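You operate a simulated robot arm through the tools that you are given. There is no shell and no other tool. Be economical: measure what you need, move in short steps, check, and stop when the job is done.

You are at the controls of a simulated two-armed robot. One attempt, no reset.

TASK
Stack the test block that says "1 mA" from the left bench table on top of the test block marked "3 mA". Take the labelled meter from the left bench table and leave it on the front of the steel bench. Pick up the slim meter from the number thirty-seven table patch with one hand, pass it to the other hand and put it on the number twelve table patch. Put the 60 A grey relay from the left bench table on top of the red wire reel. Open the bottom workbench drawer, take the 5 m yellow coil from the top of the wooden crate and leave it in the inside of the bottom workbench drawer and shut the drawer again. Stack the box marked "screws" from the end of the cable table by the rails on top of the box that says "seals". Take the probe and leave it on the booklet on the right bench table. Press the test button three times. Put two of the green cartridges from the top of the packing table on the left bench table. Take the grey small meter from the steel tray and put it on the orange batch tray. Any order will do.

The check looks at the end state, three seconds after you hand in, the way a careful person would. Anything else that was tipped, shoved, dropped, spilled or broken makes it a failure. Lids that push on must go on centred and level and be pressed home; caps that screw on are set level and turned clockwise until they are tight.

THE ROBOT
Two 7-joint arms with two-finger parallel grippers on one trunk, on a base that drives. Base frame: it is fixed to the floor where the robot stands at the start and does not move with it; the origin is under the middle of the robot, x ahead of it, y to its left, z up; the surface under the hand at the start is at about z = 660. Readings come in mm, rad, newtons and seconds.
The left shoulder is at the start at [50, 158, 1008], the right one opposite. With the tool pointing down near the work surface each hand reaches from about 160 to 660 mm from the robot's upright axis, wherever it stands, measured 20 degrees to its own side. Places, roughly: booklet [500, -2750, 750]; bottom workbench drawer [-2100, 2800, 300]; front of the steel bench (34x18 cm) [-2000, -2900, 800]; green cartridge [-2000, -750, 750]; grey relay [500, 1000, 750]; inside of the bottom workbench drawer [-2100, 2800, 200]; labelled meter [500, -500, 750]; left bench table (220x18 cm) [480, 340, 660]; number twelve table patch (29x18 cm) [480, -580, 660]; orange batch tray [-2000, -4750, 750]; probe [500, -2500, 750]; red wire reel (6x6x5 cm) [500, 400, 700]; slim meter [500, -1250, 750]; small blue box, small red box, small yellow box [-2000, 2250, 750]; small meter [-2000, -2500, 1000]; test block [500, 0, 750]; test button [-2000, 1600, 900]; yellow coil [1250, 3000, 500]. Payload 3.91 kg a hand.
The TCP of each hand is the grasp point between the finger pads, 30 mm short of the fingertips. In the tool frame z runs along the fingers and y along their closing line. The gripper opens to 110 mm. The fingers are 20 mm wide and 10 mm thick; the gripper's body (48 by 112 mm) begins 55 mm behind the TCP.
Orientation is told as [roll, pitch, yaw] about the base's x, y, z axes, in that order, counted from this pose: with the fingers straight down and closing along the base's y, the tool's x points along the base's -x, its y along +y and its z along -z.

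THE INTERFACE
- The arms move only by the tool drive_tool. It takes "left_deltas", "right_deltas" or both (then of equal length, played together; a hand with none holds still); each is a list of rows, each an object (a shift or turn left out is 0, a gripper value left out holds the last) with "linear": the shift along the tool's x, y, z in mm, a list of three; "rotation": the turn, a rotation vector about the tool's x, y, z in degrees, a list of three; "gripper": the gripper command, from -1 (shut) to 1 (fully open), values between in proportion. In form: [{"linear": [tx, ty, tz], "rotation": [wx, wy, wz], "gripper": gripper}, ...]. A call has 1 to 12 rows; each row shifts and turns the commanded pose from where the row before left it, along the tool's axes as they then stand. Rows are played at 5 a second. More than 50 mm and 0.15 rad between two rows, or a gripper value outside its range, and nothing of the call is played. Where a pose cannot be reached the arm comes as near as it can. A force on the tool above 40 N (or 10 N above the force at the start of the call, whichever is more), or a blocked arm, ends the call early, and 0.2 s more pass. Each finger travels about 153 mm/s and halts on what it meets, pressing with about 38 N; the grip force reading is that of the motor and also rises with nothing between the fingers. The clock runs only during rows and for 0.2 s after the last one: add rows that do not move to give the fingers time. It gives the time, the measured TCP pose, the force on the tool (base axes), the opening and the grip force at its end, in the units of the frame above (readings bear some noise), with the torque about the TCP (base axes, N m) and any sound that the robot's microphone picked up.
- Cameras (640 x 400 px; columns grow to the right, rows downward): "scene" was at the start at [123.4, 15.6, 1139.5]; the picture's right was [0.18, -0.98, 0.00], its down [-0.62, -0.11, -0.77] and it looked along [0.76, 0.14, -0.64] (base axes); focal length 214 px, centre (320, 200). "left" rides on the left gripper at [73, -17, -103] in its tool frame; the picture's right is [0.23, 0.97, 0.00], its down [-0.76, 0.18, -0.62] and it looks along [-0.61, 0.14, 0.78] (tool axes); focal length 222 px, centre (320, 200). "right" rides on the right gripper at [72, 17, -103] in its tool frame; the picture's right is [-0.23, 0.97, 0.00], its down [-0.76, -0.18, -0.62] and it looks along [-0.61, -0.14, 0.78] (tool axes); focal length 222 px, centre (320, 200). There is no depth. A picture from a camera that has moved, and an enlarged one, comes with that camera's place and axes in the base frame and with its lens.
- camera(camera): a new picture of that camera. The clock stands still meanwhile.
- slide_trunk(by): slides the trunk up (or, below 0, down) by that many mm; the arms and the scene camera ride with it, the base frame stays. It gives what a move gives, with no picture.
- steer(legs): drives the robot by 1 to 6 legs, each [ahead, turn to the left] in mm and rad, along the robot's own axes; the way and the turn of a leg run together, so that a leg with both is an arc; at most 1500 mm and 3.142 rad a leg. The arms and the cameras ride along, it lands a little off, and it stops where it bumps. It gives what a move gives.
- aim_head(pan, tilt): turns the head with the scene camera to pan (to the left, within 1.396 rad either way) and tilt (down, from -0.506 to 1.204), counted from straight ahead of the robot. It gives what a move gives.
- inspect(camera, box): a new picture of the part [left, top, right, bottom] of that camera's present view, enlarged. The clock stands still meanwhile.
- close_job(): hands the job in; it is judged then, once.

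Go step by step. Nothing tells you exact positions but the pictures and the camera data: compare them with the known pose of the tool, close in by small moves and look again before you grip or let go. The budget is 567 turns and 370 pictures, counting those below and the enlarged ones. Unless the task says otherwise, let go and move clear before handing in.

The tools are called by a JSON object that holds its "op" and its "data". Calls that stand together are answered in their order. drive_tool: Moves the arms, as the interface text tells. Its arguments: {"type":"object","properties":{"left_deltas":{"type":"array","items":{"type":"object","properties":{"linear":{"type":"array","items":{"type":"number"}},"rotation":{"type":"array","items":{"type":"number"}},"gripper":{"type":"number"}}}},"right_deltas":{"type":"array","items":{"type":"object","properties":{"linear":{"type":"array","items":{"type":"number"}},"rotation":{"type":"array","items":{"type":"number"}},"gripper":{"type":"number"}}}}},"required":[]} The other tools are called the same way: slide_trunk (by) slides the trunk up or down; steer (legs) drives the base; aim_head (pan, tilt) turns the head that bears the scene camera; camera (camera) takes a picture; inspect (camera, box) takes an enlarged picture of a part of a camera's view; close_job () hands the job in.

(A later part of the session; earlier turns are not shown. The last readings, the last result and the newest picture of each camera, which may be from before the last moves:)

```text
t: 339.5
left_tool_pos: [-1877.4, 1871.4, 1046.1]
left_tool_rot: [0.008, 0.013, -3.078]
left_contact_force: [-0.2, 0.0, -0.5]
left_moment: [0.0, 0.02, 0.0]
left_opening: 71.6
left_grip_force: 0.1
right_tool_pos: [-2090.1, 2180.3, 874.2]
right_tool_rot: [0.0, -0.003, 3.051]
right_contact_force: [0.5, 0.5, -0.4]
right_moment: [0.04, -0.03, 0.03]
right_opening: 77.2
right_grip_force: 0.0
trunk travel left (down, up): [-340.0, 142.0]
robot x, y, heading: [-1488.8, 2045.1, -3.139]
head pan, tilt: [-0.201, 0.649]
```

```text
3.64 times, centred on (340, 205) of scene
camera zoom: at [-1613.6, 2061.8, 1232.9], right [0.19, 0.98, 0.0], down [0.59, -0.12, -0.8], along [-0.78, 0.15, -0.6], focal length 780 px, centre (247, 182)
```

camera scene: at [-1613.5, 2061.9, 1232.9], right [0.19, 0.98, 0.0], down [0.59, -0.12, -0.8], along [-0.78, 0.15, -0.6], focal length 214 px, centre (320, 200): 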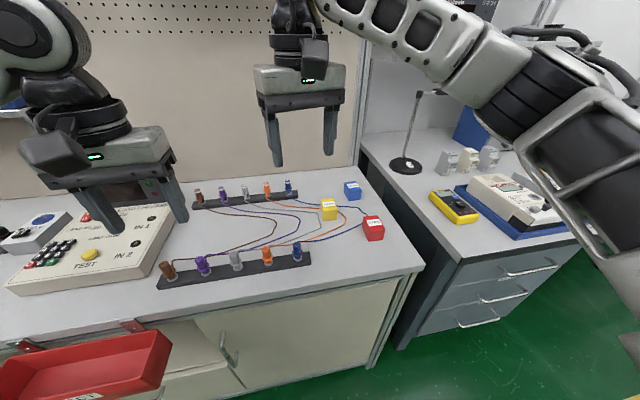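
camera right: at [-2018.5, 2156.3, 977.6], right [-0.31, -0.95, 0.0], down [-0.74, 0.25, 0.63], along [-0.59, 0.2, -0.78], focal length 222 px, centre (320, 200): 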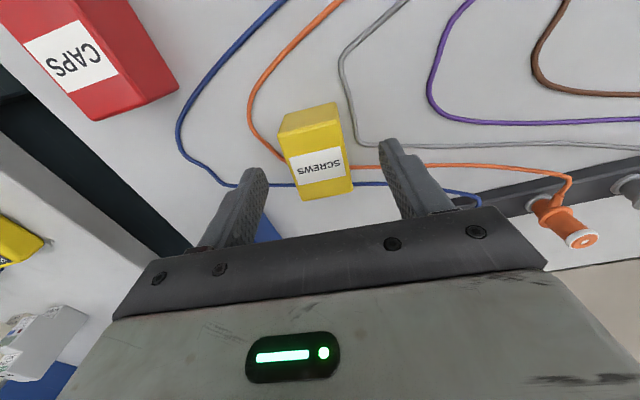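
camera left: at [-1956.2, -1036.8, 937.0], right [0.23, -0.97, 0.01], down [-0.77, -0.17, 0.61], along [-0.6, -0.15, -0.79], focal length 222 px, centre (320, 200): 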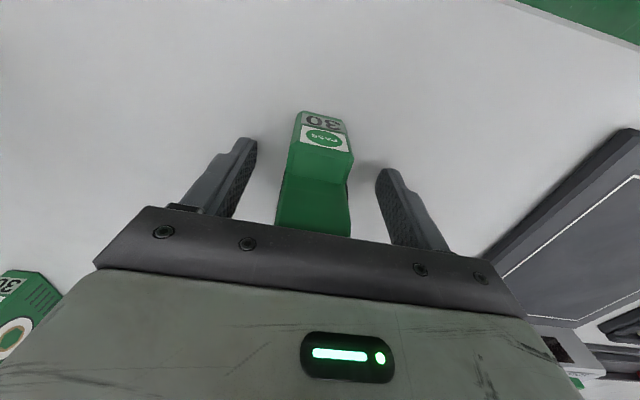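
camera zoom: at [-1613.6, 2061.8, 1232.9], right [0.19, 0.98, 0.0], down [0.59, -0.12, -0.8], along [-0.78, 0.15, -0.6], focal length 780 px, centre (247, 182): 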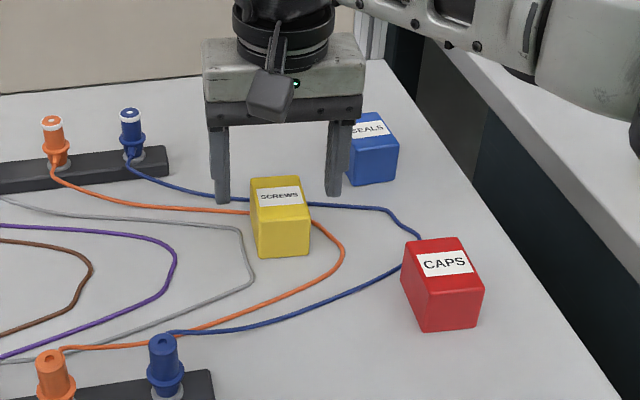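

{"op": "drive_tool", "data": {"right_deltas": [{"linear": [3, 0, 9]}, {"linear": [0, 0, 9]}, {"gripper": -1}, {"gripper": -1}, {"gripper": -1}]}}

{"op": "drive_tool", "data": {"right_deltas": [{"linear": [0, 0, -40]}, {"linear": [0, 0, -40]}, {"linear": [0, 0, -40]}]}}

{"op": "steer", "data": {"legs": [[40, 0]]}}

{"op": "camera", "data": {"camera": "right"}}

{"op": "camera", "data": {"camera": "scene"}}

```text
t: 340.7
left_tool_pos: [-1877.9, 1870.3, 1045.8]
left_tool_rot: [0.006, 0.012, -3.076]
left_contact_force: [0.5, -0.2, -0.5]
left_moment: [-0.04, 0.01, 0.04]
left_opening: 71.5
left_grip_force: 0.0
right_tool_pos: [-2084.8, 2180.2, 855.7]
right_tool_rot: [-0.001, -0.004, 3.051]
right_contact_force: [-0.6, 0.2, -0.4]
right_moment: [-0.02, -0.02, -0.01]
right_opening: 41.1
right_grip_force: 37.7
trunk travel left (down, up): [-340.0, 142.0]
robot x, y, heading: [-1489.0, 2045.3, -3.136]
head pan, tilt: [-0.201, 0.649]
```

```text
t: 341.5
left_tool_pos: [-1876.6, 1870.6, 1045.2]
left_tool_rot: [0.005, 0.011, -3.077]
left_contact_force: [0.7, -0.7, 0.2]
left_moment: [0.0, -0.01, 0.01]
left_opening: 71.4
left_grip_force: 0.0
right_tool_pos: [-2085.4, 2181.5, 977.9]
right_tool_rot: [-0.001, -0.002, 3.054]
right_contact_force: [-0.3, -0.6, -0.8]
right_moment: [-0.01, -0.02, -0.01]
right_opening: 41.0
right_grip_force: 37.9
trunk travel left (down, up): [-340.0, 142.0]
robot x, y, heading: [-1489.1, 2045.7, -3.131]
head pan, tilt: [-0.201, 0.649]
```

```text
t: 342.4
left_tool_pos: [-1917.6, 1870.5, 1047.1]
left_tool_rot: [0.007, 0.013, -3.078]
left_contact_force: [0.0, 0.4, -0.7]
left_moment: [0.03, 0.01, -0.02]
left_opening: 71.4
left_grip_force: 0.0
right_tool_pos: [-2125.9, 2181.6, 978.1]
right_tool_rot: [0.0, -0.003, 3.053]
right_contact_force: [0.4, -0.9, -0.3]
right_moment: [-0.01, -0.04, 0.0]
right_opening: 41.2
right_grip_force: 38.4
trunk travel left (down, up): [-340.0, 142.0]
robot x, y, heading: [-1528.7, 2047.7, -3.134]
head pan, tilt: [-0.201, 0.649]
```

```text
209 pictures are left
camera right: at [-2054.7, 2156.9, 1082.0], right [-0.31, -0.95, 0.0], down [-0.74, 0.24, 0.63], along [-0.59, 0.2, -0.78], focal length 222 px, centre (320, 200)
```

right: 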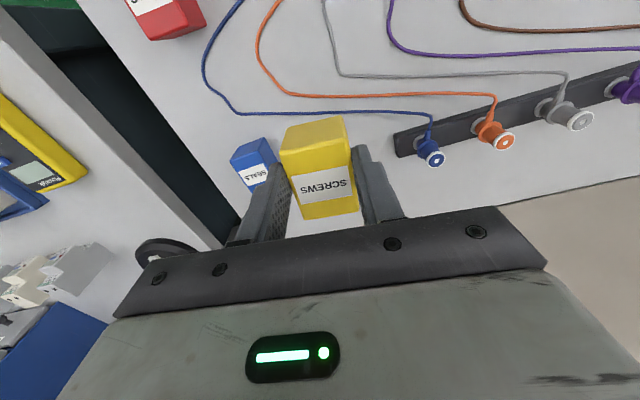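

```text
208 pictures are left
camera scene: at [-1654.4, 2061.6, 1232.8], right [0.19, 0.98, 0.0], down [0.59, -0.12, -0.8], along [-0.78, 0.15, -0.61], focal length 214 px, centre (320, 200)
```

scene: 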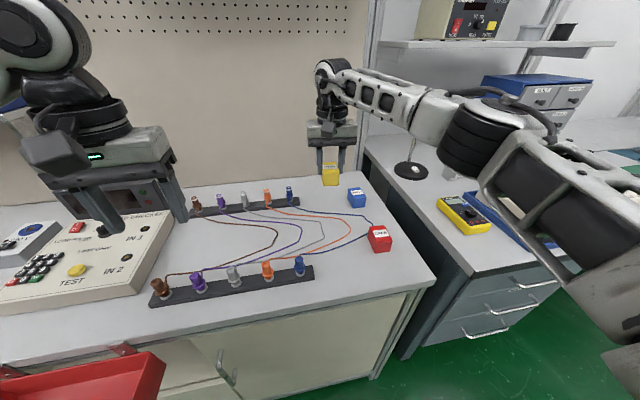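

{"op": "inspect", "data": {"camera": "right", "box": [210, 110, 370, 230]}}

{"op": "inspect", "data": {"camera": "scene", "box": [290, 110, 420, 260]}}

```text
3.33 times, centred on (290, 170) of right
camera zoom: at [-2054.7, 2156.9, 1082.0], right [-0.31, -0.95, 0.0], down [-0.74, 0.24, 0.63], along [-0.59, 0.2, -0.78], focal length 740 px, centre (420, 300)
```

zoom: 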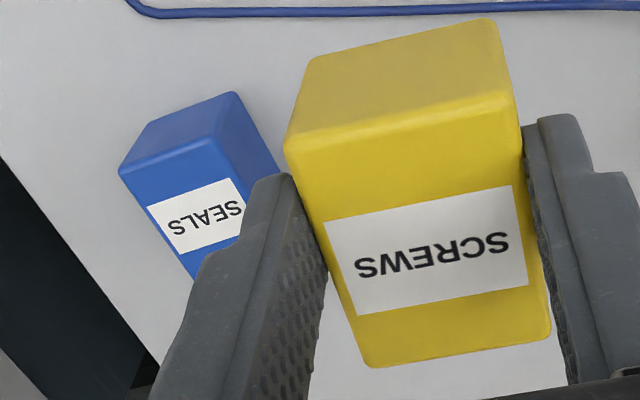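

```text
2.67 times, centred on (355, 185) of scene
camera zoom: at [-1654.4, 2061.6, 1232.8], right [0.19, 0.98, 0.0], down [0.59, -0.12, -0.8], along [-0.78, 0.15, -0.61], focal length 572 px, centre (227, 240)
```

zoom: 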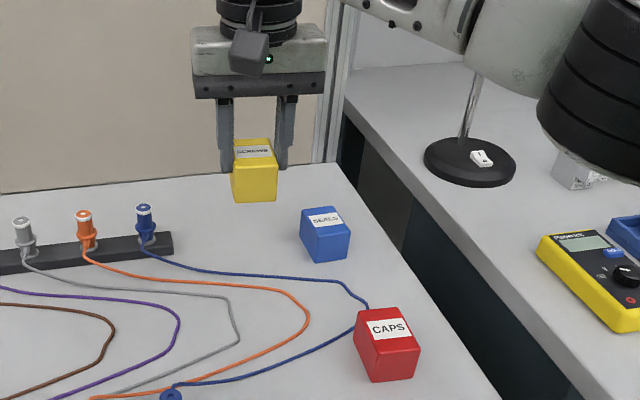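

{"op": "drive_tool", "data": {"right_deltas": [{"rotation": [0, 0, -5]}, {"linear": [-13.8, -32.7, 0]}, {"linear": [-13.8, -32.7, 0]}, {"linear": [-13.8, -32.7, 0]}, {"linear": [0, 0, 40]}]}}

{"op": "inspect", "data": {"camera": "right", "box": [240, 80, 400, 220]}}

{"op": "inspect", "data": {"camera": "scene", "box": [310, 130, 420, 240]}}

```text
t: 343.6
left_tool_pos: [-1916.5, 1870.3, 1046.5]
left_tool_rot: [0.008, 0.014, -3.077]
left_contact_force: [0.4, 0.4, 0.8]
left_moment: [0.02, -0.03, -0.01]
left_opening: 71.3
left_grip_force: 0.0
right_tool_pos: [-2161.5, 2269.0, 936.6]
right_tool_rot: [0.0, -0.004, 3.14]
right_contact_force: [-0.8, -0.6, -0.4]
right_moment: [-0.02, -0.01, 0.0]
right_opening: 40.8
right_grip_force: 37.8
right hand out of reach, approached as far as the arm can: row 4
trunk travel left (down, up): [-340.0, 142.0]
robot x, y, heading: [-1527.7, 2046.0, -3.133]
head pan, tilt: [-0.201, 0.649]
```

```text
2.86 times, centred on (320, 150) of right
camera zoom: at [-2088.7, 2251.5, 1041.2], right [-0.23, -0.97, 0.0], down [-0.76, 0.18, 0.63], along [-0.61, 0.14, -0.78], focal length 635 px, centre (320, 343)
```

zoom: 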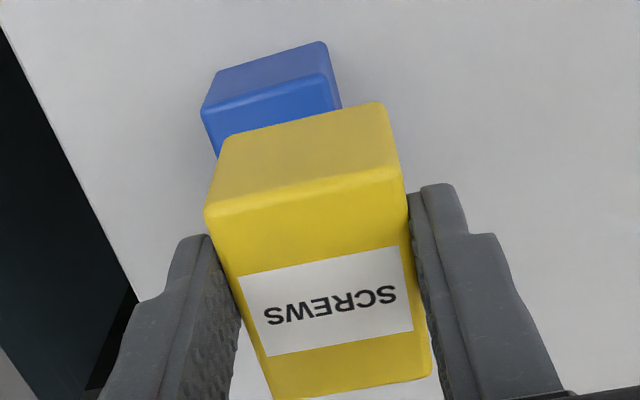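

```text
3.64 times, centred on (365, 185) of scene
camera zoom: at [-1654.1, 2061.8, 1232.9], right [0.19, 0.98, 0.0], down [0.59, -0.12, -0.8], along [-0.78, 0.15, -0.61], focal length 780 px, centre (156, 254)
```

zoom: 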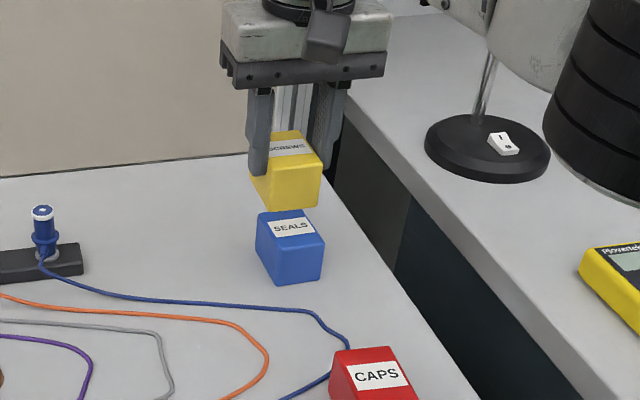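

{"op": "drive_tool", "data": {"right_deltas": [{"linear": [-6, -10.5, 0]}, {}]}}

```text
t: 344.2
left_tool_pos: [-1917.8, 1870.9, 1045.4]
left_tool_rot: [0.007, 0.011, -3.077]
left_contact_force: [0.8, 0.0, 0.2]
left_moment: [0.01, -0.04, 0.0]
left_opening: 71.6
left_grip_force: 0.0
right_tool_pos: [-2164.5, 2278.6, 937.1]
right_tool_rot: [-0.001, -0.006, 3.141]
right_contact_force: [-0.5, 0.4, -0.5]
right_moment: [0.03, -0.01, 0.02]
right_opening: 40.7
right_grip_force: 38.1
right hand out of reach, approached as far as the arm can: row 1
trunk travel left (down, up): [-340.0, 142.0]
robot x, y, heading: [-1527.5, 2042.4, -3.138]
head pan, tilt: [-0.201, 0.649]
```

{"op": "inspect", "data": {"camera": "scene", "box": [310, 130, 420, 240]}}

{"op": "inspect", "data": {"camera": "right", "box": [240, 80, 400, 220]}}

```text
3.64 times, centred on (365, 185) of scene
camera zoom: at [-1653.8, 2061.7, 1232.9], right [0.19, 0.98, 0.0], down [0.59, -0.12, -0.8], along [-0.78, 0.15, -0.6], focal length 780 px, centre (156, 254)
```

zoom: 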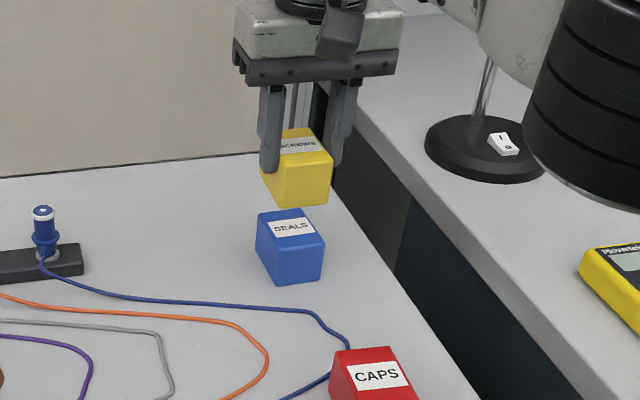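

```text
2.86 times, centred on (320, 150) of right
camera zoom: at [-2091.6, 2261.5, 1041.0], right [-0.23, -0.97, 0.0], down [-0.76, 0.18, 0.63], along [-0.61, 0.14, -0.78], focal length 635 px, centre (320, 343)
```

zoom: 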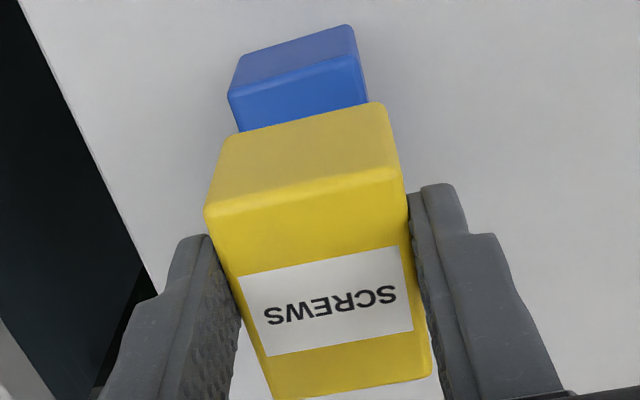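

{"op": "drive_tool", "data": {"right_deltas": [{"linear": [0, -2, 20]}, {"linear": [0, 0, 10]}, {"linear": [0, 0, 4]}, {}]}}

{"op": "inspect", "data": {"camera": "scene", "box": [310, 130, 420, 240]}}

```text
t: 345.2
left_tool_pos: [-1917.5, 1870.7, 1046.5]
left_tool_rot: [0.007, 0.012, -3.076]
left_contact_force: [0.2, -0.3, 0.1]
left_moment: [0.0, 0.0, -0.01]
left_opening: 71.4
left_grip_force: 0.0
right_tool_pos: [-2164.9, 2280.0, 903.2]
right_tool_rot: [0.0, -0.005, 3.136]
right_contact_force: [0.1, -0.1, -0.6]
right_moment: [-0.01, -0.04, 0.0]
right_opening: 41.0
right_grip_force: 38.1
trunk travel left (down, up): [-340.0, 142.0]
robot x, y, heading: [-1526.9, 2045.8, -3.135]
head pan, tilt: [-0.201, 0.649]
```

```text
3.64 times, centred on (365, 185) of scene
camera zoom: at [-1653.8, 2061.6, 1232.9], right [0.19, 0.98, 0.0], down [0.59, -0.12, -0.8], along [-0.78, 0.15, -0.6], focal length 780 px, centre (156, 254)
```

zoom: 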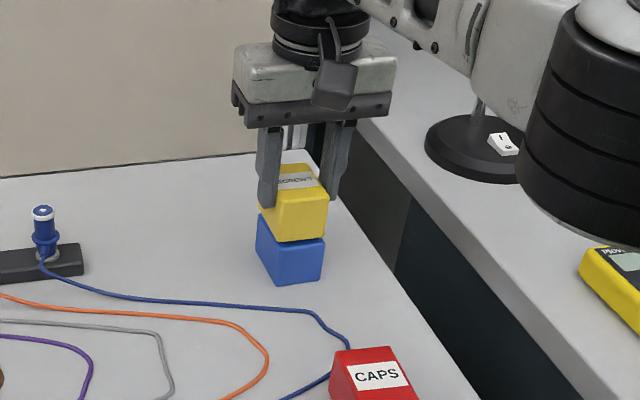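

{"op": "drive_tool", "data": {"right_deltas": [{"linear": [0, 1, 1.5]}, {"linear": [0, 0, 1.5]}, {"linear": [0, 0, 1.5]}, {}]}}

```text
t: 346.2
left_tool_pos: [-1917.6, 1870.8, 1046.3]
left_tool_rot: [0.007, 0.011, -3.078]
left_contact_force: [-0.1, 0.0, -0.3]
left_moment: [0.0, 0.01, 0.01]
left_opening: 71.5
left_grip_force: 0.1
right_tool_pos: [-2164.1, 2279.6, 898.9]
right_tool_rot: [-0.001, -0.003, 3.138]
right_contact_force: [0.2, -1.0, -1.0]
right_moment: [-0.01, 0.0, -0.01]
right_opening: 40.8
right_grip_force: 38.2
trunk travel left (down, up): [-340.0, 142.0]
robot x, y, heading: [-1529.8, 2047.3, -3.136]
head pan, tilt: [-0.201, 0.649]
```

{"op": "drive_tool", "data": {"right_deltas": [{"linear": [0, 0, 1]}, {"linear": [0, 0, 1]}, {"linear": [0, 0, 1]}, {}]}}

```text
t: 347.2
left_tool_pos: [-1917.2, 1871.0, 1046.4]
left_tool_rot: [0.008, 0.013, -3.078]
left_contact_force: [0.6, -0.5, 0.5]
left_moment: [0.02, 0.0, 0.02]
left_opening: 71.5
left_grip_force: 0.0
right_tool_pos: [-2165.0, 2278.9, 898.7]
right_tool_rot: [0.0, -0.005, 3.141]
right_contact_force: [0.4, 0.4, 2.4]
right_moment: [0.02, 0.0, 0.0]
right_opening: 41.2
right_grip_force: 37.8
trunk travel left (down, up): [-340.0, 142.0]
robot x, y, heading: [-1529.0, 2043.0, -3.136]
head pan, tilt: [-0.201, 0.649]
```

Light contact; releasing gently and rising.

{"op": "drive_tool", "data": {"right_deltas": [{"linear": [0, 0, 0.5], "gripper": -0.1}, {"gripper": 0.1}, {"gripper": 0.25}, {"linear": [0, 0, -35]}, {"linear": [0, 0, -45]}, {"linear": [0, 0, -45]}, {"linear": [45, 0, -10]}, {"linear": [45, 10, 0]}]}}

{"op": "inspect", "data": {"camera": "scene", "box": [310, 130, 420, 240]}}

```text
t: 349.0
left_tool_pos: [-1917.5, 1872.1, 1047.5]
left_tool_rot: [0.007, 0.011, -3.076]
left_contact_force: [-0.1, 0.7, 0.3]
left_moment: [-0.03, 0.0, 0.02]
left_opening: 71.5
left_grip_force: 0.0
right_tool_pos: [-2065.7, 2269.4, 1018.9]
right_tool_rot: [0.001, -0.004, 3.135]
right_contact_force: [0.6, 0.4, -0.4]
right_moment: [0.0, 0.01, 0.01]
right_opening: 68.8
right_grip_force: 0.1
right hand out of reach, approached as far as the arm can: row 5, 6
trunk travel left (down, up): [-340.0, 142.0]
robot x, y, heading: [-1529.3, 2044.5, -3.133]
head pan, tilt: [-0.201, 0.649]
```

```text
3.64 times, centred on (365, 185) of scene
camera zoom: at [-1653.3, 2061.8, 1233.0], right [0.19, 0.98, 0.0], down [0.59, -0.12, -0.8], along [-0.78, 0.15, -0.6], focal length 780 px, centre (156, 254)
```

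zoom: 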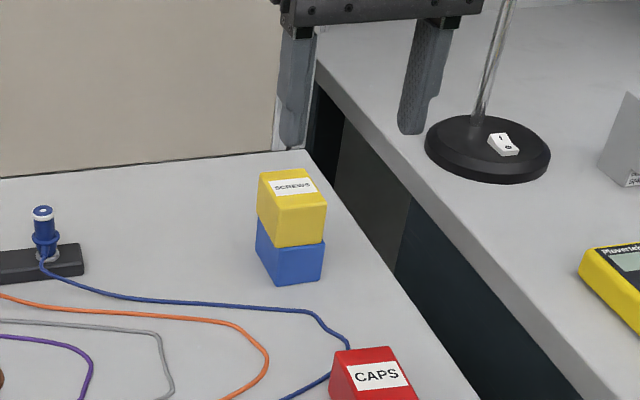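

SCREWS sits squarely on SEALS. Now to the bottom workbench drawer near y≈2800: back off, shift right and look.

{"op": "steer", "data": {"legs": [[-250, 0], [0, -1.571], [740, 0], [0, 1.571]]}}

{"op": "slide_trunk", "data": {"by": -90}}

{"op": "aim_head", "data": {"pan": 0, "tilt": 0.6}}

{"op": "camera", "data": {"camera": "scene"}}

```text
t: 362.1
left_tool_pos: [-1677.6, 2597.2, 1046.4]
left_tool_rot: [0.008, 0.012, -3.032]
left_contact_force: [-0.3, -0.5, 0.0]
left_moment: [-0.03, 0.02, 0.0]
left_opening: 71.5
left_grip_force: 0.1
right_tool_pos: [-1843.2, 2988.0, 1018.4]
right_tool_rot: [0.001, -0.004, -3.1]
right_contact_force: [-0.4, 0.0, 0.2]
right_moment: [-0.01, -0.05, -0.02]
right_opening: 68.9
right_grip_force: 0.1
trunk travel left (down, up): [-340.0, 142.0]
robot x, y, heading: [-1296.3, 2790.8, -3.092]
head pan, tilt: [-0.201, 0.649]
```

```text
t: 363.4
left_tool_pos: [-1678.0, 2597.0, 956.3]
left_tool_rot: [0.006, 0.012, -3.031]
left_contact_force: [-0.1, -0.1, 0.2]
left_moment: [0.03, 0.0, -0.01]
left_opening: 71.5
left_grip_force: 0.0
right_tool_pos: [-1844.1, 2987.6, 928.9]
right_tool_rot: [0.0, -0.004, -3.1]
right_contact_force: [-0.3, 0.2, 0.1]
right_moment: [-0.01, -0.01, 0.03]
right_opening: 68.8
right_grip_force: 0.1
trunk travel left (down, up): [-250.0, 232.0]
robot x, y, heading: [-1295.6, 2786.8, -3.092]
head pan, tilt: [-0.201, 0.649]
```

```text
t: 364.1
left_tool_pos: [-1678.4, 2597.7, 956.4]
left_tool_rot: [0.008, 0.014, -3.031]
left_contact_force: [0.4, 0.3, 0.2]
left_moment: [-0.01, -0.01, 0.01]
left_opening: 71.4
left_grip_force: 0.1
right_tool_pos: [-1843.6, 2987.3, 928.6]
right_tool_rot: [-0.002, -0.003, -3.099]
right_contact_force: [0.7, 0.2, 0.0]
right_moment: [-0.04, 0.0, 0.02]
right_opening: 68.9
right_grip_force: 0.0
trunk travel left (down, up): [-250.0, 232.0]
robot x, y, heading: [-1298.4, 2791.4, -3.087]
head pan, tilt: [0.0, 0.6]
```

```text
199 pictures are left
camera scene: at [-1425.8, 2782.5, 1147.2], right [-0.05, 1.0, 0.0], down [0.56, 0.03, -0.82], along [-0.82, -0.04, -0.57], focal length 214 px, centre (320, 200)
```

scene: 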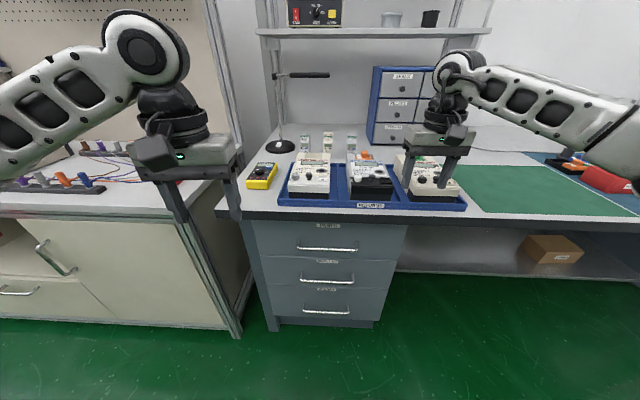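

{"op": "inspect", "data": {"camera": "scene", "box": [230, 200, 430, 340]}}

{"op": "aim_head", "data": {"pan": 0, "tilt": 0.95}}

{"op": "camera", "data": {"camera": "scene"}}

```text
2.86 times, centred on (330, 270) of scene
camera zoom: at [-1425.8, 2782.5, 1147.2], right [-0.05, 1.0, 0.0], down [0.56, 0.03, -0.82], along [-0.82, -0.04, -0.57], focal length 613 px, centre (291, 0)
```

zoom: 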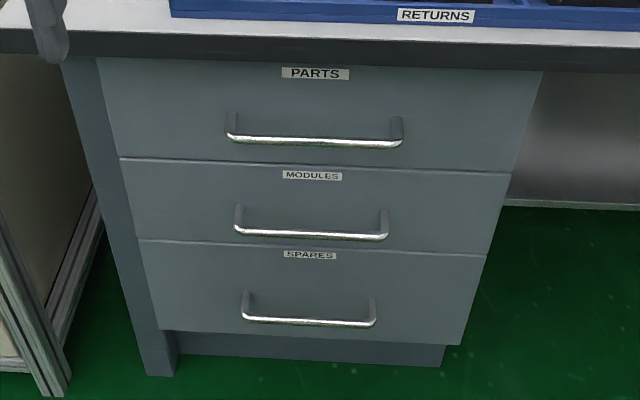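

```text
t: 364.9
left_tool_pos: [-1677.8, 2597.0, 955.9]
left_tool_rot: [0.008, 0.012, -3.032]
left_contact_force: [-0.2, -0.7, 0.6]
left_moment: [0.0, -0.01, 0.01]
left_opening: 71.6
left_grip_force: 0.0
right_tool_pos: [-1844.0, 2987.9, 927.6]
right_tool_rot: [0.001, -0.004, -3.101]
right_contact_force: [-0.3, 0.2, 0.6]
right_moment: [0.01, -0.02, -0.01]
right_opening: 69.1
right_grip_force: 0.0
trunk travel left (down, up): [-250.0, 232.0]
robot x, y, heading: [-1296.4, 2792.2, -3.094]
head pan, tilt: [0.0, 0.949]
```

```text
197 pictures are left
camera scene: at [-1410.1, 2783.2, 1118.8], right [-0.05, 1.0, 0.0], down [0.81, 0.04, -0.58], along [-0.58, -0.03, -0.81], focal length 214 px, centre (320, 200)
```

scene: 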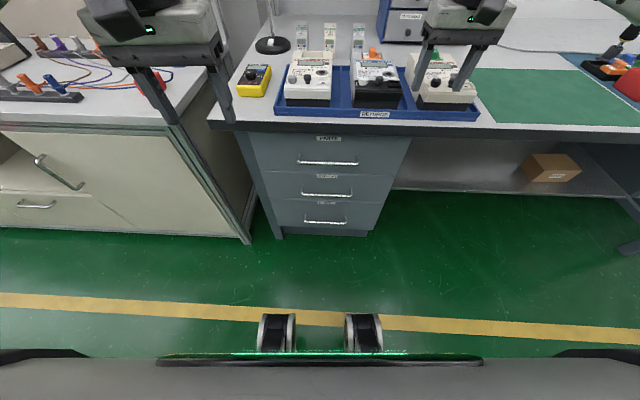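

The bottom drawer ("SPARES") handle is at about (-1895,2790,263), a horizontal bar some 190 mm long. I'll shift left so the right hand faces it, lower the trunk and turn the hand to close vertically.

{"op": "steer", "data": {"legs": [[0, 1.52], [150, 0], [0, -1.571]]}}

{"op": "drive_tool", "data": {"right_deltas": [{"linear": [45, 0, 0], "rotation": [0, 0, 8.5]}, {"linear": [45, 0, 0], "rotation": [0, 0, 8.5]}, {"rotation": [0, 0, 8.5]}, {"rotation": [0, 0, 8.5]}, {"rotation": [0, 0, 8.5]}, {"rotation": [0, 0, 8.5]}, {"rotation": [0, 0, 8.5]}, {"rotation": [0, 0, 8.5]}, {"rotation": [0, 0, 8.5]}, {"rotation": [0, 0, 8.5]}, {"rotation": [0, 0, 5]}]}}

```text
t: 373.9
left_tool_pos: [-1685.4, 2470.2, 956.2]
left_tool_rot: [0.006, 0.012, -3.086]
left_contact_force: [-0.4, 0.6, -1.1]
left_moment: [0.02, 0.01, 0.0]
left_opening: 71.8
left_grip_force: 0.1
right_tool_pos: [-1829.2, 2868.5, 928.2]
right_tool_rot: [-0.001, -0.003, 3.13]
right_contact_force: [0.3, 0.6, 0.5]
right_moment: [0.0, 0.0, 0.01]
right_opening: 68.9
right_grip_force: 0.1
trunk travel left (down, up): [-250.0, 232.0]
robot x, y, heading: [-1295.0, 2638.6, 3.14]
head pan, tilt: [0.0, 0.949]
```

```text
t: 376.3
left_tool_pos: [-1683.9, 2470.9, 956.2]
left_tool_rot: [0.007, 0.011, -3.087]
left_contact_force: [-0.1, 0.1, 0.1]
left_moment: [0.02, 0.01, 0.01]
left_opening: 71.5
left_grip_force: 0.1
right_tool_pos: [-1741.7, 2861.8, 928.3]
right_tool_rot: [0.003, 0.0, 1.557]
right_contact_force: [-0.3, 0.1, -0.3]
right_moment: [0.0, 0.0, 0.0]
right_opening: 68.6
right_grip_force: 0.1
trunk travel left (down, up): [-250.0, 232.0]
robot x, y, heading: [-1295.8, 2639.2, 3.137]
head pan, tilt: [0.0, 0.949]
```

{"op": "slide_trunk", "data": {"by": -245}}

{"op": "drive_tool", "data": {"right_deltas": [{"linear": [0, -30, 30]}, {"linear": [0, -30, 30]}, {"linear": [0, -30, 30], "rotation": [-7.5, 0, 0]}, {"rotation": [-7.5, 0, 0]}, {"rotation": [-7.5, 0, 0]}, {"rotation": [-7.5, 0, 0]}, {"rotation": [-7.5, 0, 0]}, {"rotation": [-7.5, 0, 0]}]}}

{"op": "camera", "data": {"camera": "right"}}

{"op": "camera", "data": {"camera": "scene"}}

```text
t: 378.9
left_tool_pos: [-1685.2, 2469.7, 711.5]
left_tool_rot: [0.008, 0.012, -3.087]
left_contact_force: [-0.6, 0.4, 0.1]
left_moment: [0.0, 0.01, 0.0]
left_opening: 71.4
left_grip_force: 0.1
right_tool_pos: [-1740.6, 2861.3, 682.6]
right_tool_rot: [0.005, -0.002, 1.559]
right_contact_force: [-0.1, -0.7, 0.0]
right_moment: [0.0, 0.02, 0.0]
right_opening: 68.9
right_grip_force: 0.0
trunk travel left (down, up): [-5.0, 477.0]
robot x, y, heading: [-1295.7, 2636.4, 3.138]
head pan, tilt: [0.0, 0.949]
```

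```text
t: 380.6
left_tool_pos: [-1686.6, 2469.4, 711.2]
left_tool_rot: [0.007, 0.012, -3.085]
left_contact_force: [0.8, 0.8, 0.2]
left_moment: [-0.01, 0.01, 0.02]
left_opening: 71.6
left_grip_force: 0.1
right_tool_pos: [-1696.1, 2860.6, 588.1]
right_tool_rot: [0.789, 0.001, 1.56]
right_contact_force: [-0.5, -0.2, -0.6]
right_moment: [0.01, -0.04, -0.01]
right_opening: 68.9
right_grip_force: 0.1
right hand out of reach, approached as far as the arm can: row 6, 7, 8
trunk travel left (down, up): [-5.0, 477.0]
robot x, y, heading: [-1289.4, 2641.7, 3.137]
head pan, tilt: [0.0, 0.949]
```

```text
196 pictures are left
camera right: at [-1633.7, 2785.5, 673.4], right [-0.68, 0.23, 0.69], down [0.58, 0.76, 0.31], along [-0.45, 0.61, -0.65], focal length 222 px, centre (320, 200)
```

right: 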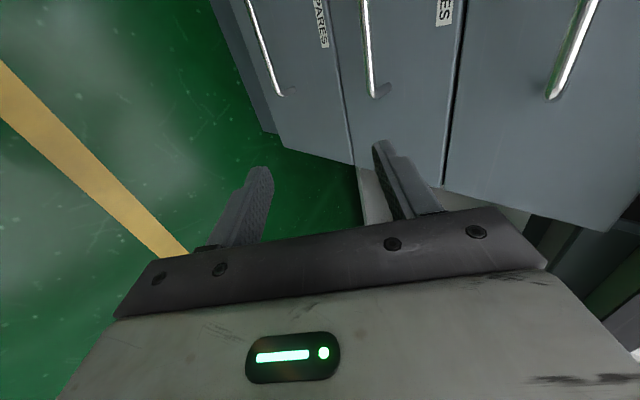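

```text
195 pictures are left
camera scene: at [-1407.7, 2641.3, 873.8], right [0.0, 1.0, 0.0], down [0.81, 0.0, -0.58], along [-0.58, 0.0, -0.81], focal length 214 px, centre (320, 200)
```

scene: 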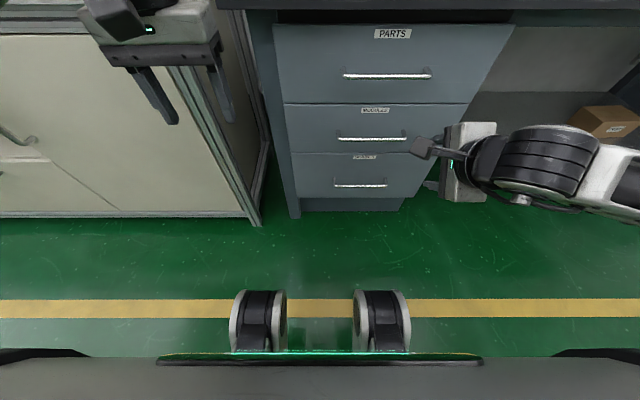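

{"op": "inspect", "data": {"camera": "right", "box": [200, 0, 480, 200]}}

{"op": "inspect", "data": {"camera": "scene", "box": [260, 20, 520, 220]}}

```text
2.00 times, centred on (340, 100) of right
camera zoom: at [-1633.7, 2785.5, 673.4], right [-0.68, 0.23, 0.69], down [0.58, 0.76, 0.31], along [-0.45, 0.61, -0.65], focal length 444 px, centre (280, 400)
```

zoom: 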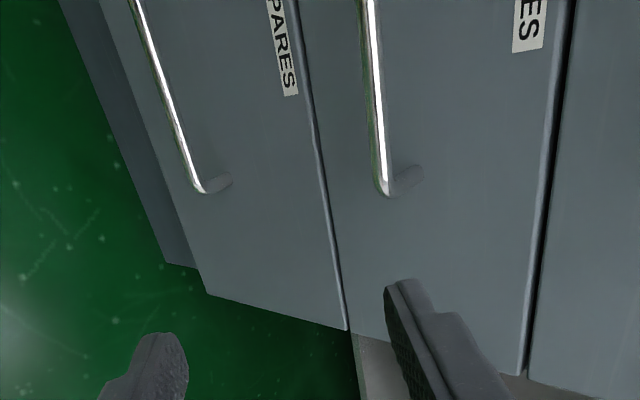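

```text
2.00 times, centred on (390, 120) of scene
camera zoom: at [-1407.7, 2641.3, 873.8], right [0.0, 1.0, 0.0], down [0.81, 0.0, -0.58], along [-0.58, 0.0, -0.81], focal length 429 px, centre (180, 360)
```

zoom: 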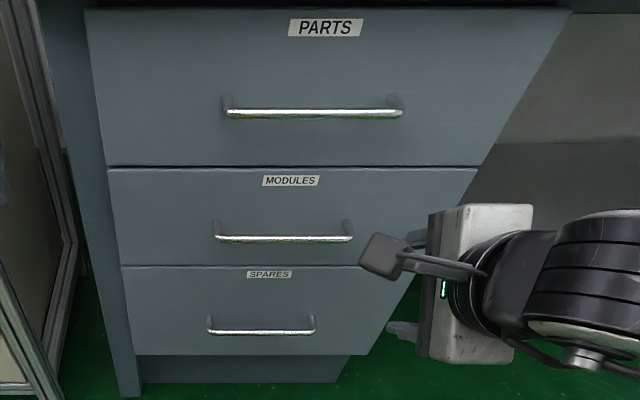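

Triangulated: the SPARES handle bar is at x≈-1857, z≈328, y from about 2680 to 2863. I'll bring the hand down in front of it and tilt to about 70°.

{"op": "drive_tool", "data": {"right_deltas": [{"linear": [10.2, -16.5, 36.6], "gripper": -0.2}, {"linear": [10.2, -16.5, 36.6]}, {"linear": [10.2, -16.5, 36.6]}, {"linear": [10.2, -16.5, 36.6]}, {"linear": [10.2, -16.5, 36.6]}, {"rotation": [-8.33, 0, 0]}, {"rotation": [-8.33, 0, 0]}, {"rotation": [-8.33, 0, 0]}]}}

{"op": "camera", "data": {"camera": "right"}}

{"op": "inspect", "data": {"camera": "scene", "box": [260, 40, 520, 240]}}

```text
t: 382.4
left_tool_pos: [-1687.0, 2469.7, 710.9]
left_tool_rot: [0.007, 0.012, -3.086]
left_contact_force: [0.3, -1.2, 0.3]
left_moment: [-0.05, 0.01, -0.03]
left_opening: 71.5
left_grip_force: 0.0
right_tool_pos: [-1761.8, 2696.5, 468.9]
right_tool_rot: [1.222, -0.003, 1.548]
right_contact_force: [0.6, 0.0, -0.2]
right_moment: [-0.02, -0.02, 0.0]
right_opening: 44.0
right_grip_force: 0.1
right hand out of reach, approached as far as the arm can: row 5, 6, 7, 8
trunk travel left (down, up): [-5.0, 477.0]
robot x, y, heading: [-1292.7, 2639.9, 3.139]
head pan, tilt: [0.0, 0.949]
```

```text
192 pictures are left
camera right: at [-1671.8, 2621.2, 521.6], right [-0.33, 0.23, 0.92], down [0.66, 0.75, 0.05], along [-0.67, 0.62, -0.4], focal length 222 px, centre (320, 200)
```

right: 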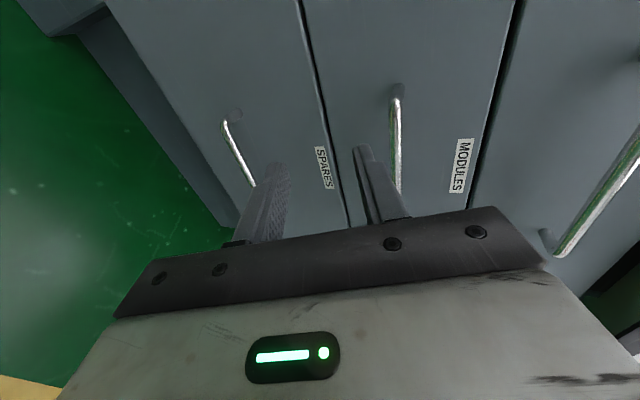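

```text
2.00 times, centred on (390, 140) of scene
camera zoom: at [-1407.7, 2641.4, 873.8], right [0.0, 1.0, 0.0], down [0.81, 0.0, -0.58], along [-0.58, 0.0, -0.81], focal length 429 px, centre (180, 320)
```

zoom: 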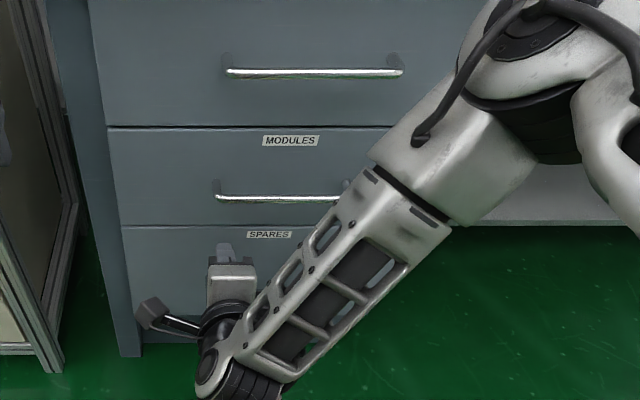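

{"op": "drive_tool", "data": {"right_deltas": [{"linear": [-26, -25, 10.4]}, {"linear": [-26, -25, 10.4]}, {"linear": [-26, -25, 10.4]}, {"linear": [-26, -25, 10.4]}, {}]}}

{"op": "inspect", "data": {"camera": "scene", "box": [260, 40, 520, 240]}}

```text
t: 383.6
left_tool_pos: [-1686.0, 2469.5, 710.6]
left_tool_rot: [0.006, 0.012, -3.086]
left_contact_force: [0.0, -0.2, -0.4]
left_moment: [-0.01, -0.02, 0.0]
left_opening: 71.5
left_grip_force: 0.1
right_tool_pos: [-1759.3, 2689.0, 463.2]
right_tool_rot: [1.221, -0.003, 1.557]
right_contact_force: [0.4, -0.2, 0.3]
right_moment: [0.03, 0.03, 0.01]
right_opening: 44.1
right_grip_force: 0.0
right hand out of reach, approached as far as the arm can: row 1, 2, 3, 4
trunk travel left (down, up): [-5.0, 477.0]
robot x, y, heading: [-1290.8, 2641.6, 3.136]
head pan, tilt: [0.0, 0.949]
```

```text
2.00 times, centred on (390, 140) of scene
camera zoom: at [-1407.7, 2641.3, 873.8], right [0.0, 1.0, 0.0], down [0.81, 0.0, -0.58], along [-0.58, 0.0, -0.81], focal length 429 px, centre (180, 320)
```

zoom: 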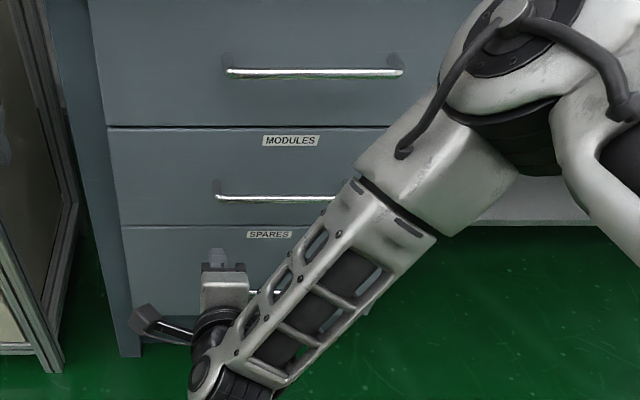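

The arm can't hold 70° tilt down there. I'll use about 35° tilt, hooking one finger behind the bar from above; first tilting back and recentring.

{"op": "drive_tool", "data": {"right_deltas": [{"linear": [0, 0, -25], "rotation": [8.5, 0, 0]}, {"linear": [0, 0, -10], "rotation": [8.5, 0, 0]}, {"linear": [-30, 0, 0], "rotation": [8.5, 0, 0]}, {"linear": [-30, 0, 0], "rotation": [8.5, 0, 0]}, {"linear": [-30, 0, 0]}, {}]}}

{"op": "inspect", "data": {"camera": "scene", "box": [260, 40, 520, 240]}}

```text
t: 385.1
left_tool_pos: [-1685.3, 2469.3, 710.6]
left_tool_rot: [0.007, 0.012, -3.087]
left_contact_force: [-0.5, 0.3, -0.7]
left_moment: [0.01, -0.02, -0.02]
left_opening: 71.5
left_grip_force: 0.1
right_tool_pos: [-1724.4, 2778.2, 476.1]
right_tool_rot: [0.633, 0.001, 1.559]
right_contact_force: [-0.6, 0.4, -0.8]
right_moment: [0.01, 0.02, -0.02]
right_opening: 43.8
right_grip_force: 0.1
trunk travel left (down, up): [-5.0, 477.0]
robot x, y, heading: [-1293.4, 2639.6, 3.137]
head pan, tilt: [0.0, 0.949]
```

```text
2.00 times, centred on (390, 140) of scene
camera zoom: at [-1407.7, 2641.3, 873.8], right [0.0, 1.0, 0.0], down [0.81, 0.0, -0.58], along [-0.58, 0.0, -0.81], focal length 429 px, centre (180, 320)
```

zoom: 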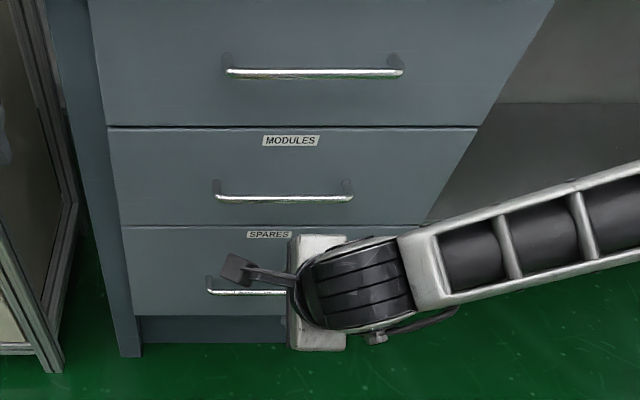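

{"op": "drive_tool", "data": {"right_deltas": [{"linear": [-0.7, 7.3, 36.7]}, {"linear": [-0.7, 7.3, 36.7]}, {"linear": [-0.7, 7.3, 36.7], "gripper": -0.5}, {}]}}

{"op": "camera", "data": {"camera": "right"}}

{"op": "inspect", "data": {"camera": "scene", "box": [260, 40, 520, 240]}}

```text
t: 386.1
left_tool_pos: [-1685.8, 2470.0, 710.5]
left_tool_rot: [0.008, 0.011, -3.086]
left_contact_force: [-0.2, -0.3, -0.9]
left_moment: [0.03, 0.0, -0.02]
left_opening: 71.7
left_grip_force: 0.1
right_tool_pos: [-1809.1, 2779.5, 399.6]
right_tool_rot: [0.631, -0.001, 1.56]
right_contact_force: [0.0, -0.1, -0.6]
right_moment: [-0.01, 0.01, 0.01]
right_opening: 27.3
right_grip_force: 0.1
trunk travel left (down, up): [-5.0, 477.0]
robot x, y, heading: [-1296.8, 2643.2, 3.141]
head pan, tilt: [0.0, 0.949]
```

```text
188 pictures are left
camera right: at [-1761.6, 2705.5, 494.2], right [-0.78, 0.24, 0.58], down [0.52, 0.76, 0.4], along [-0.34, 0.61, -0.71], focal length 222 px, centre (320, 200)
```

right: 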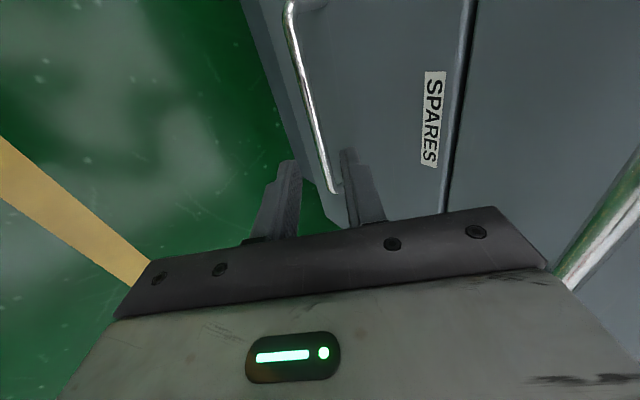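

```text
2.00 times, centred on (390, 140) of scene
camera zoom: at [-1407.7, 2641.3, 873.8], right [0.0, 1.0, 0.0], down [0.81, 0.0, -0.58], along [-0.58, 0.0, -0.81], focal length 429 px, centre (180, 320)
```

zoom: 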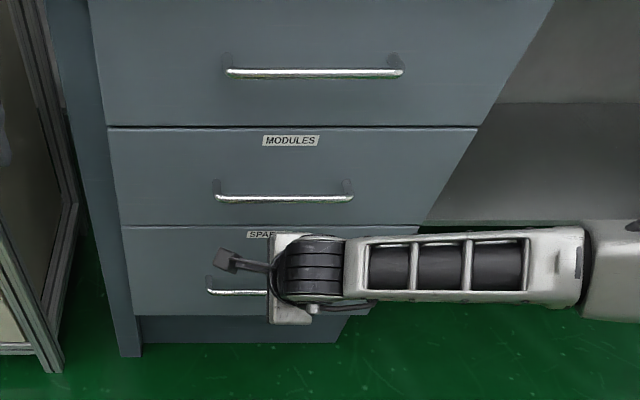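

{"op": "drive_tool", "data": {"right_deltas": [{"linear": [0, -1.5, 20]}, {"linear": [0, 0, 20]}]}}

{"op": "inspect", "data": {"camera": "right", "box": [220, 0, 440, 230]}}

```text
t: 386.6
left_tool_pos: [-1685.7, 2470.0, 712.4]
left_tool_rot: [0.006, 0.013, -3.086]
left_contact_force: [-1.3, 0.4, -0.4]
left_moment: [-0.01, -0.02, -0.01]
left_opening: 71.3
left_grip_force: 0.0
right_tool_pos: [-1832.5, 2779.2, 368.3]
right_tool_rot: [0.632, 0.0, 1.559]
right_contact_force: [0.7, -0.3, -0.3]
right_moment: [0.03, 0.0, 0.01]
right_opening: 27.8
right_grip_force: 0.0
trunk travel left (down, up): [-5.0, 477.0]
robot x, y, heading: [-1293.5, 2643.9, 3.134]
head pan, tilt: [0.0, 0.949]
```

```text
1.74 times, centred on (330, 115) of right
camera zoom: at [-1785.0, 2705.5, 462.5], right [-0.78, 0.24, 0.58], down [0.52, 0.76, 0.4], along [-0.34, 0.61, -0.71], focal length 386 px, centre (303, 348)
```

zoom: 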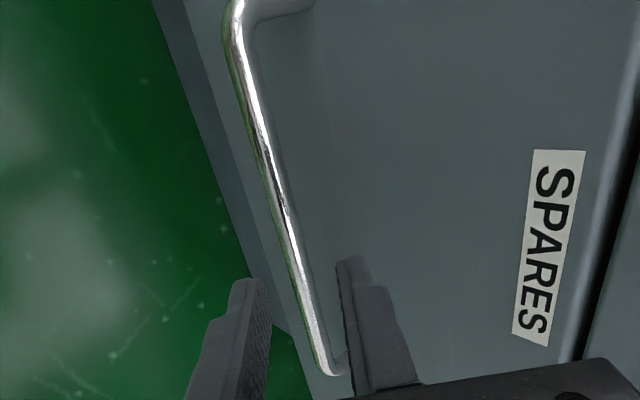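

The bar is centred between the fingers. Advancing 30 mm so it sits between the fingertips, then gripping.

{"op": "drive_tool", "data": {"right_deltas": [{"linear": [0, -2, 10]}, {"linear": [0, 0, 10]}, {"linear": [0, 0, 8]}, {"gripper": -1}, {"gripper": -1}]}}

{"op": "inspect", "data": {"camera": "right", "box": [220, 0, 440, 230]}}

```text
t: 387.9
left_tool_pos: [-1685.0, 2471.1, 710.1]
left_tool_rot: [0.007, 0.011, -3.085]
left_contact_force: [-1.1, -0.1, -0.8]
left_moment: [0.0, 0.02, 0.0]
left_opening: 71.4
left_grip_force: 0.1
right_tool_pos: [-1847.0, 2779.8, 343.0]
right_tool_rot: [0.632, -0.001, 1.558]
right_contact_force: [-0.6, -0.6, -0.3]
right_moment: [-0.01, 0.01, 0.01]
right_opening: 0.0
right_grip_force: 38.3
trunk travel left (down, up): [-5.0, 477.0]
robot x, y, heading: [-1294.1, 2641.4, 3.134]
head pan, tilt: [0.0, 0.949]
```

```text
1.74 times, centred on (330, 115) of right
camera zoom: at [-1800.3, 2706.1, 438.2], right [-0.78, 0.24, 0.58], down [0.52, 0.76, 0.4], along [-0.34, 0.61, -0.71], focal length 386 px, centre (303, 348)
```

zoom: 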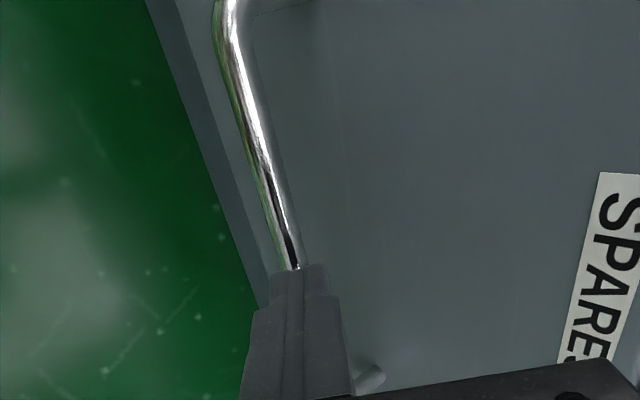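

The fingers closed just short of the bar; re-triangulating puts it at about (-1870, z 311). I'll open slightly, advance about 21 mm and grip again.

{"op": "drive_tool", "data": {"right_deltas": [{"linear": [0, 0, -5], "gripper": -0.56}, {"gripper": -0.56}, {"linear": [0, 0, 10]}, {"linear": [0, 0, 8]}, {"linear": [0, 0, 8]}, {"gripper": -1}, {"gripper": -1}]}}

{"op": "inspect", "data": {"camera": "right", "box": [220, 0, 440, 230]}}

```text
t: 389.4
left_tool_pos: [-1684.5, 2469.5, 711.1]
left_tool_rot: [0.007, 0.011, -3.087]
left_contact_force: [-1.1, -0.7, 0.5]
left_moment: [-0.01, -0.01, -0.02]
left_opening: 71.4
left_grip_force: 0.1
right_tool_pos: [-1857.4, 2781.2, 326.0]
right_tool_rot: [0.626, -0.002, 1.558]
right_contact_force: [19.6, 2.6, 2.5]
right_moment: [0.41, -0.41, -0.07]
right_opening: 11.6
right_grip_force: 45.0
trunk travel left (down, up): [-5.0, 477.0]
robot x, y, heading: [-1292.8, 2641.9, 3.141]
head pan, tilt: [0.0, 0.949]
```

```text
1.74 times, centred on (330, 115) of right
camera zoom: at [-1810.8, 2706.7, 420.0], right [-0.79, 0.24, 0.57], down [0.52, 0.76, 0.4], along [-0.34, 0.61, -0.72], focal length 386 px, centre (303, 348)
```

zoom: 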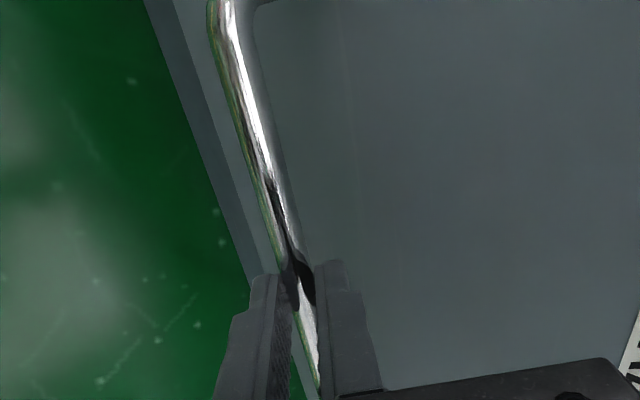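

The bar is gripped, 11.6 mm opening. Pulling the drawer by reversing the base gently.

{"op": "steer", "data": {"legs": [[-60, 0]]}}

{"op": "inspect", "data": {"camera": "scene", "box": [230, 20, 520, 240]}}

```text
t: 390.4
left_tool_pos: [-1626.2, 2470.6, 710.9]
left_tool_rot: [0.006, 0.015, -3.086]
left_contact_force: [0.6, -0.4, 0.8]
left_moment: [-0.02, -0.01, 0.02]
left_opening: 71.4
left_grip_force: 0.0
right_tool_pos: [-1799.4, 2780.8, 325.7]
right_tool_rot: [0.627, 0.0, 1.559]
right_contact_force: [1.4, -0.4, -13.0]
right_moment: [-0.29, -0.31, 0.48]
right_opening: 11.6
right_grip_force: 44.7
trunk travel left (down, up): [-5.0, 477.0]
robot x, y, heading: [-1236.0, 2638.7, 3.14]
head pan, tilt: [0.0, 0.949]
```

```text
1.82 times, centred on (375, 130) of scene
camera zoom: at [-1348.4, 2641.4, 873.6], right [0.0, 1.0, 0.0], down [0.81, 0.0, -0.58], along [-0.58, 0.0, -0.81], focal length 390 px, centre (220, 327)
```

zoom: 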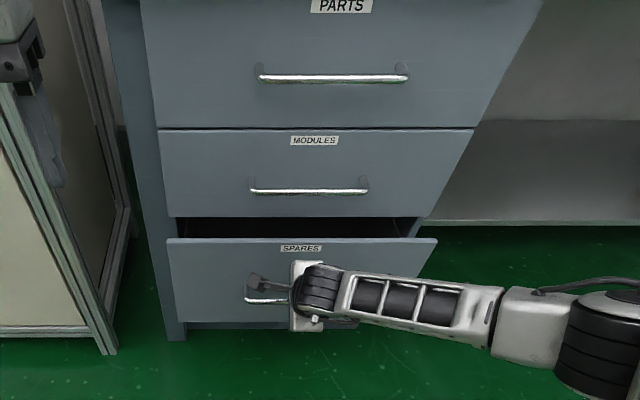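

The drawer is sliding out with the hand. Continuing to pull.

{"op": "steer", "data": {"legs": [[-220, 0]]}}

{"op": "inspect", "data": {"camera": "scene", "box": [230, 20, 520, 240]}}

```text
t: 392.1
left_tool_pos: [-1409.9, 2469.5, 710.7]
left_tool_rot: [0.009, 0.014, -3.086]
left_contact_force: [-0.1, -0.5, 0.3]
left_moment: [0.02, 0.0, -0.04]
left_opening: 71.7
left_grip_force: 0.1
right_tool_pos: [-1581.9, 2780.2, 325.6]
right_tool_rot: [0.627, 0.001, 1.558]
right_contact_force: [1.4, 0.8, -7.1]
right_moment: [-0.29, -0.19, 0.49]
right_opening: 11.7
right_grip_force: 44.7
trunk travel left (down, up): [-5.0, 477.0]
robot x, y, heading: [-1017.0, 2638.2, 3.137]
head pan, tilt: [0.0, 0.949]
```

```text
1.82 times, centred on (375, 130) of scene
camera zoom: at [-1132.1, 2640.6, 873.7], right [0.0, 1.0, 0.0], down [0.81, 0.0, -0.58], along [-0.58, 0.0, -0.81], focal length 390 px, centre (220, 327)
```

zoom: 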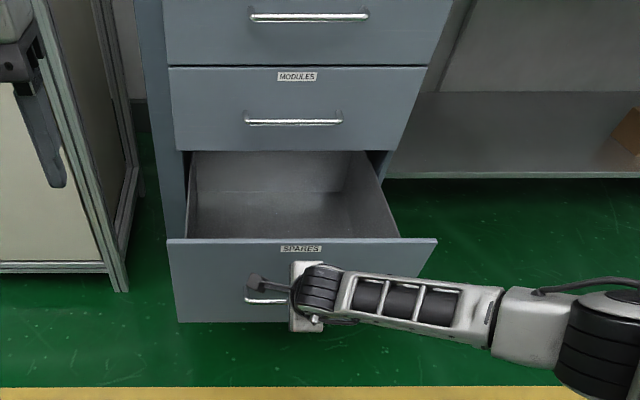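

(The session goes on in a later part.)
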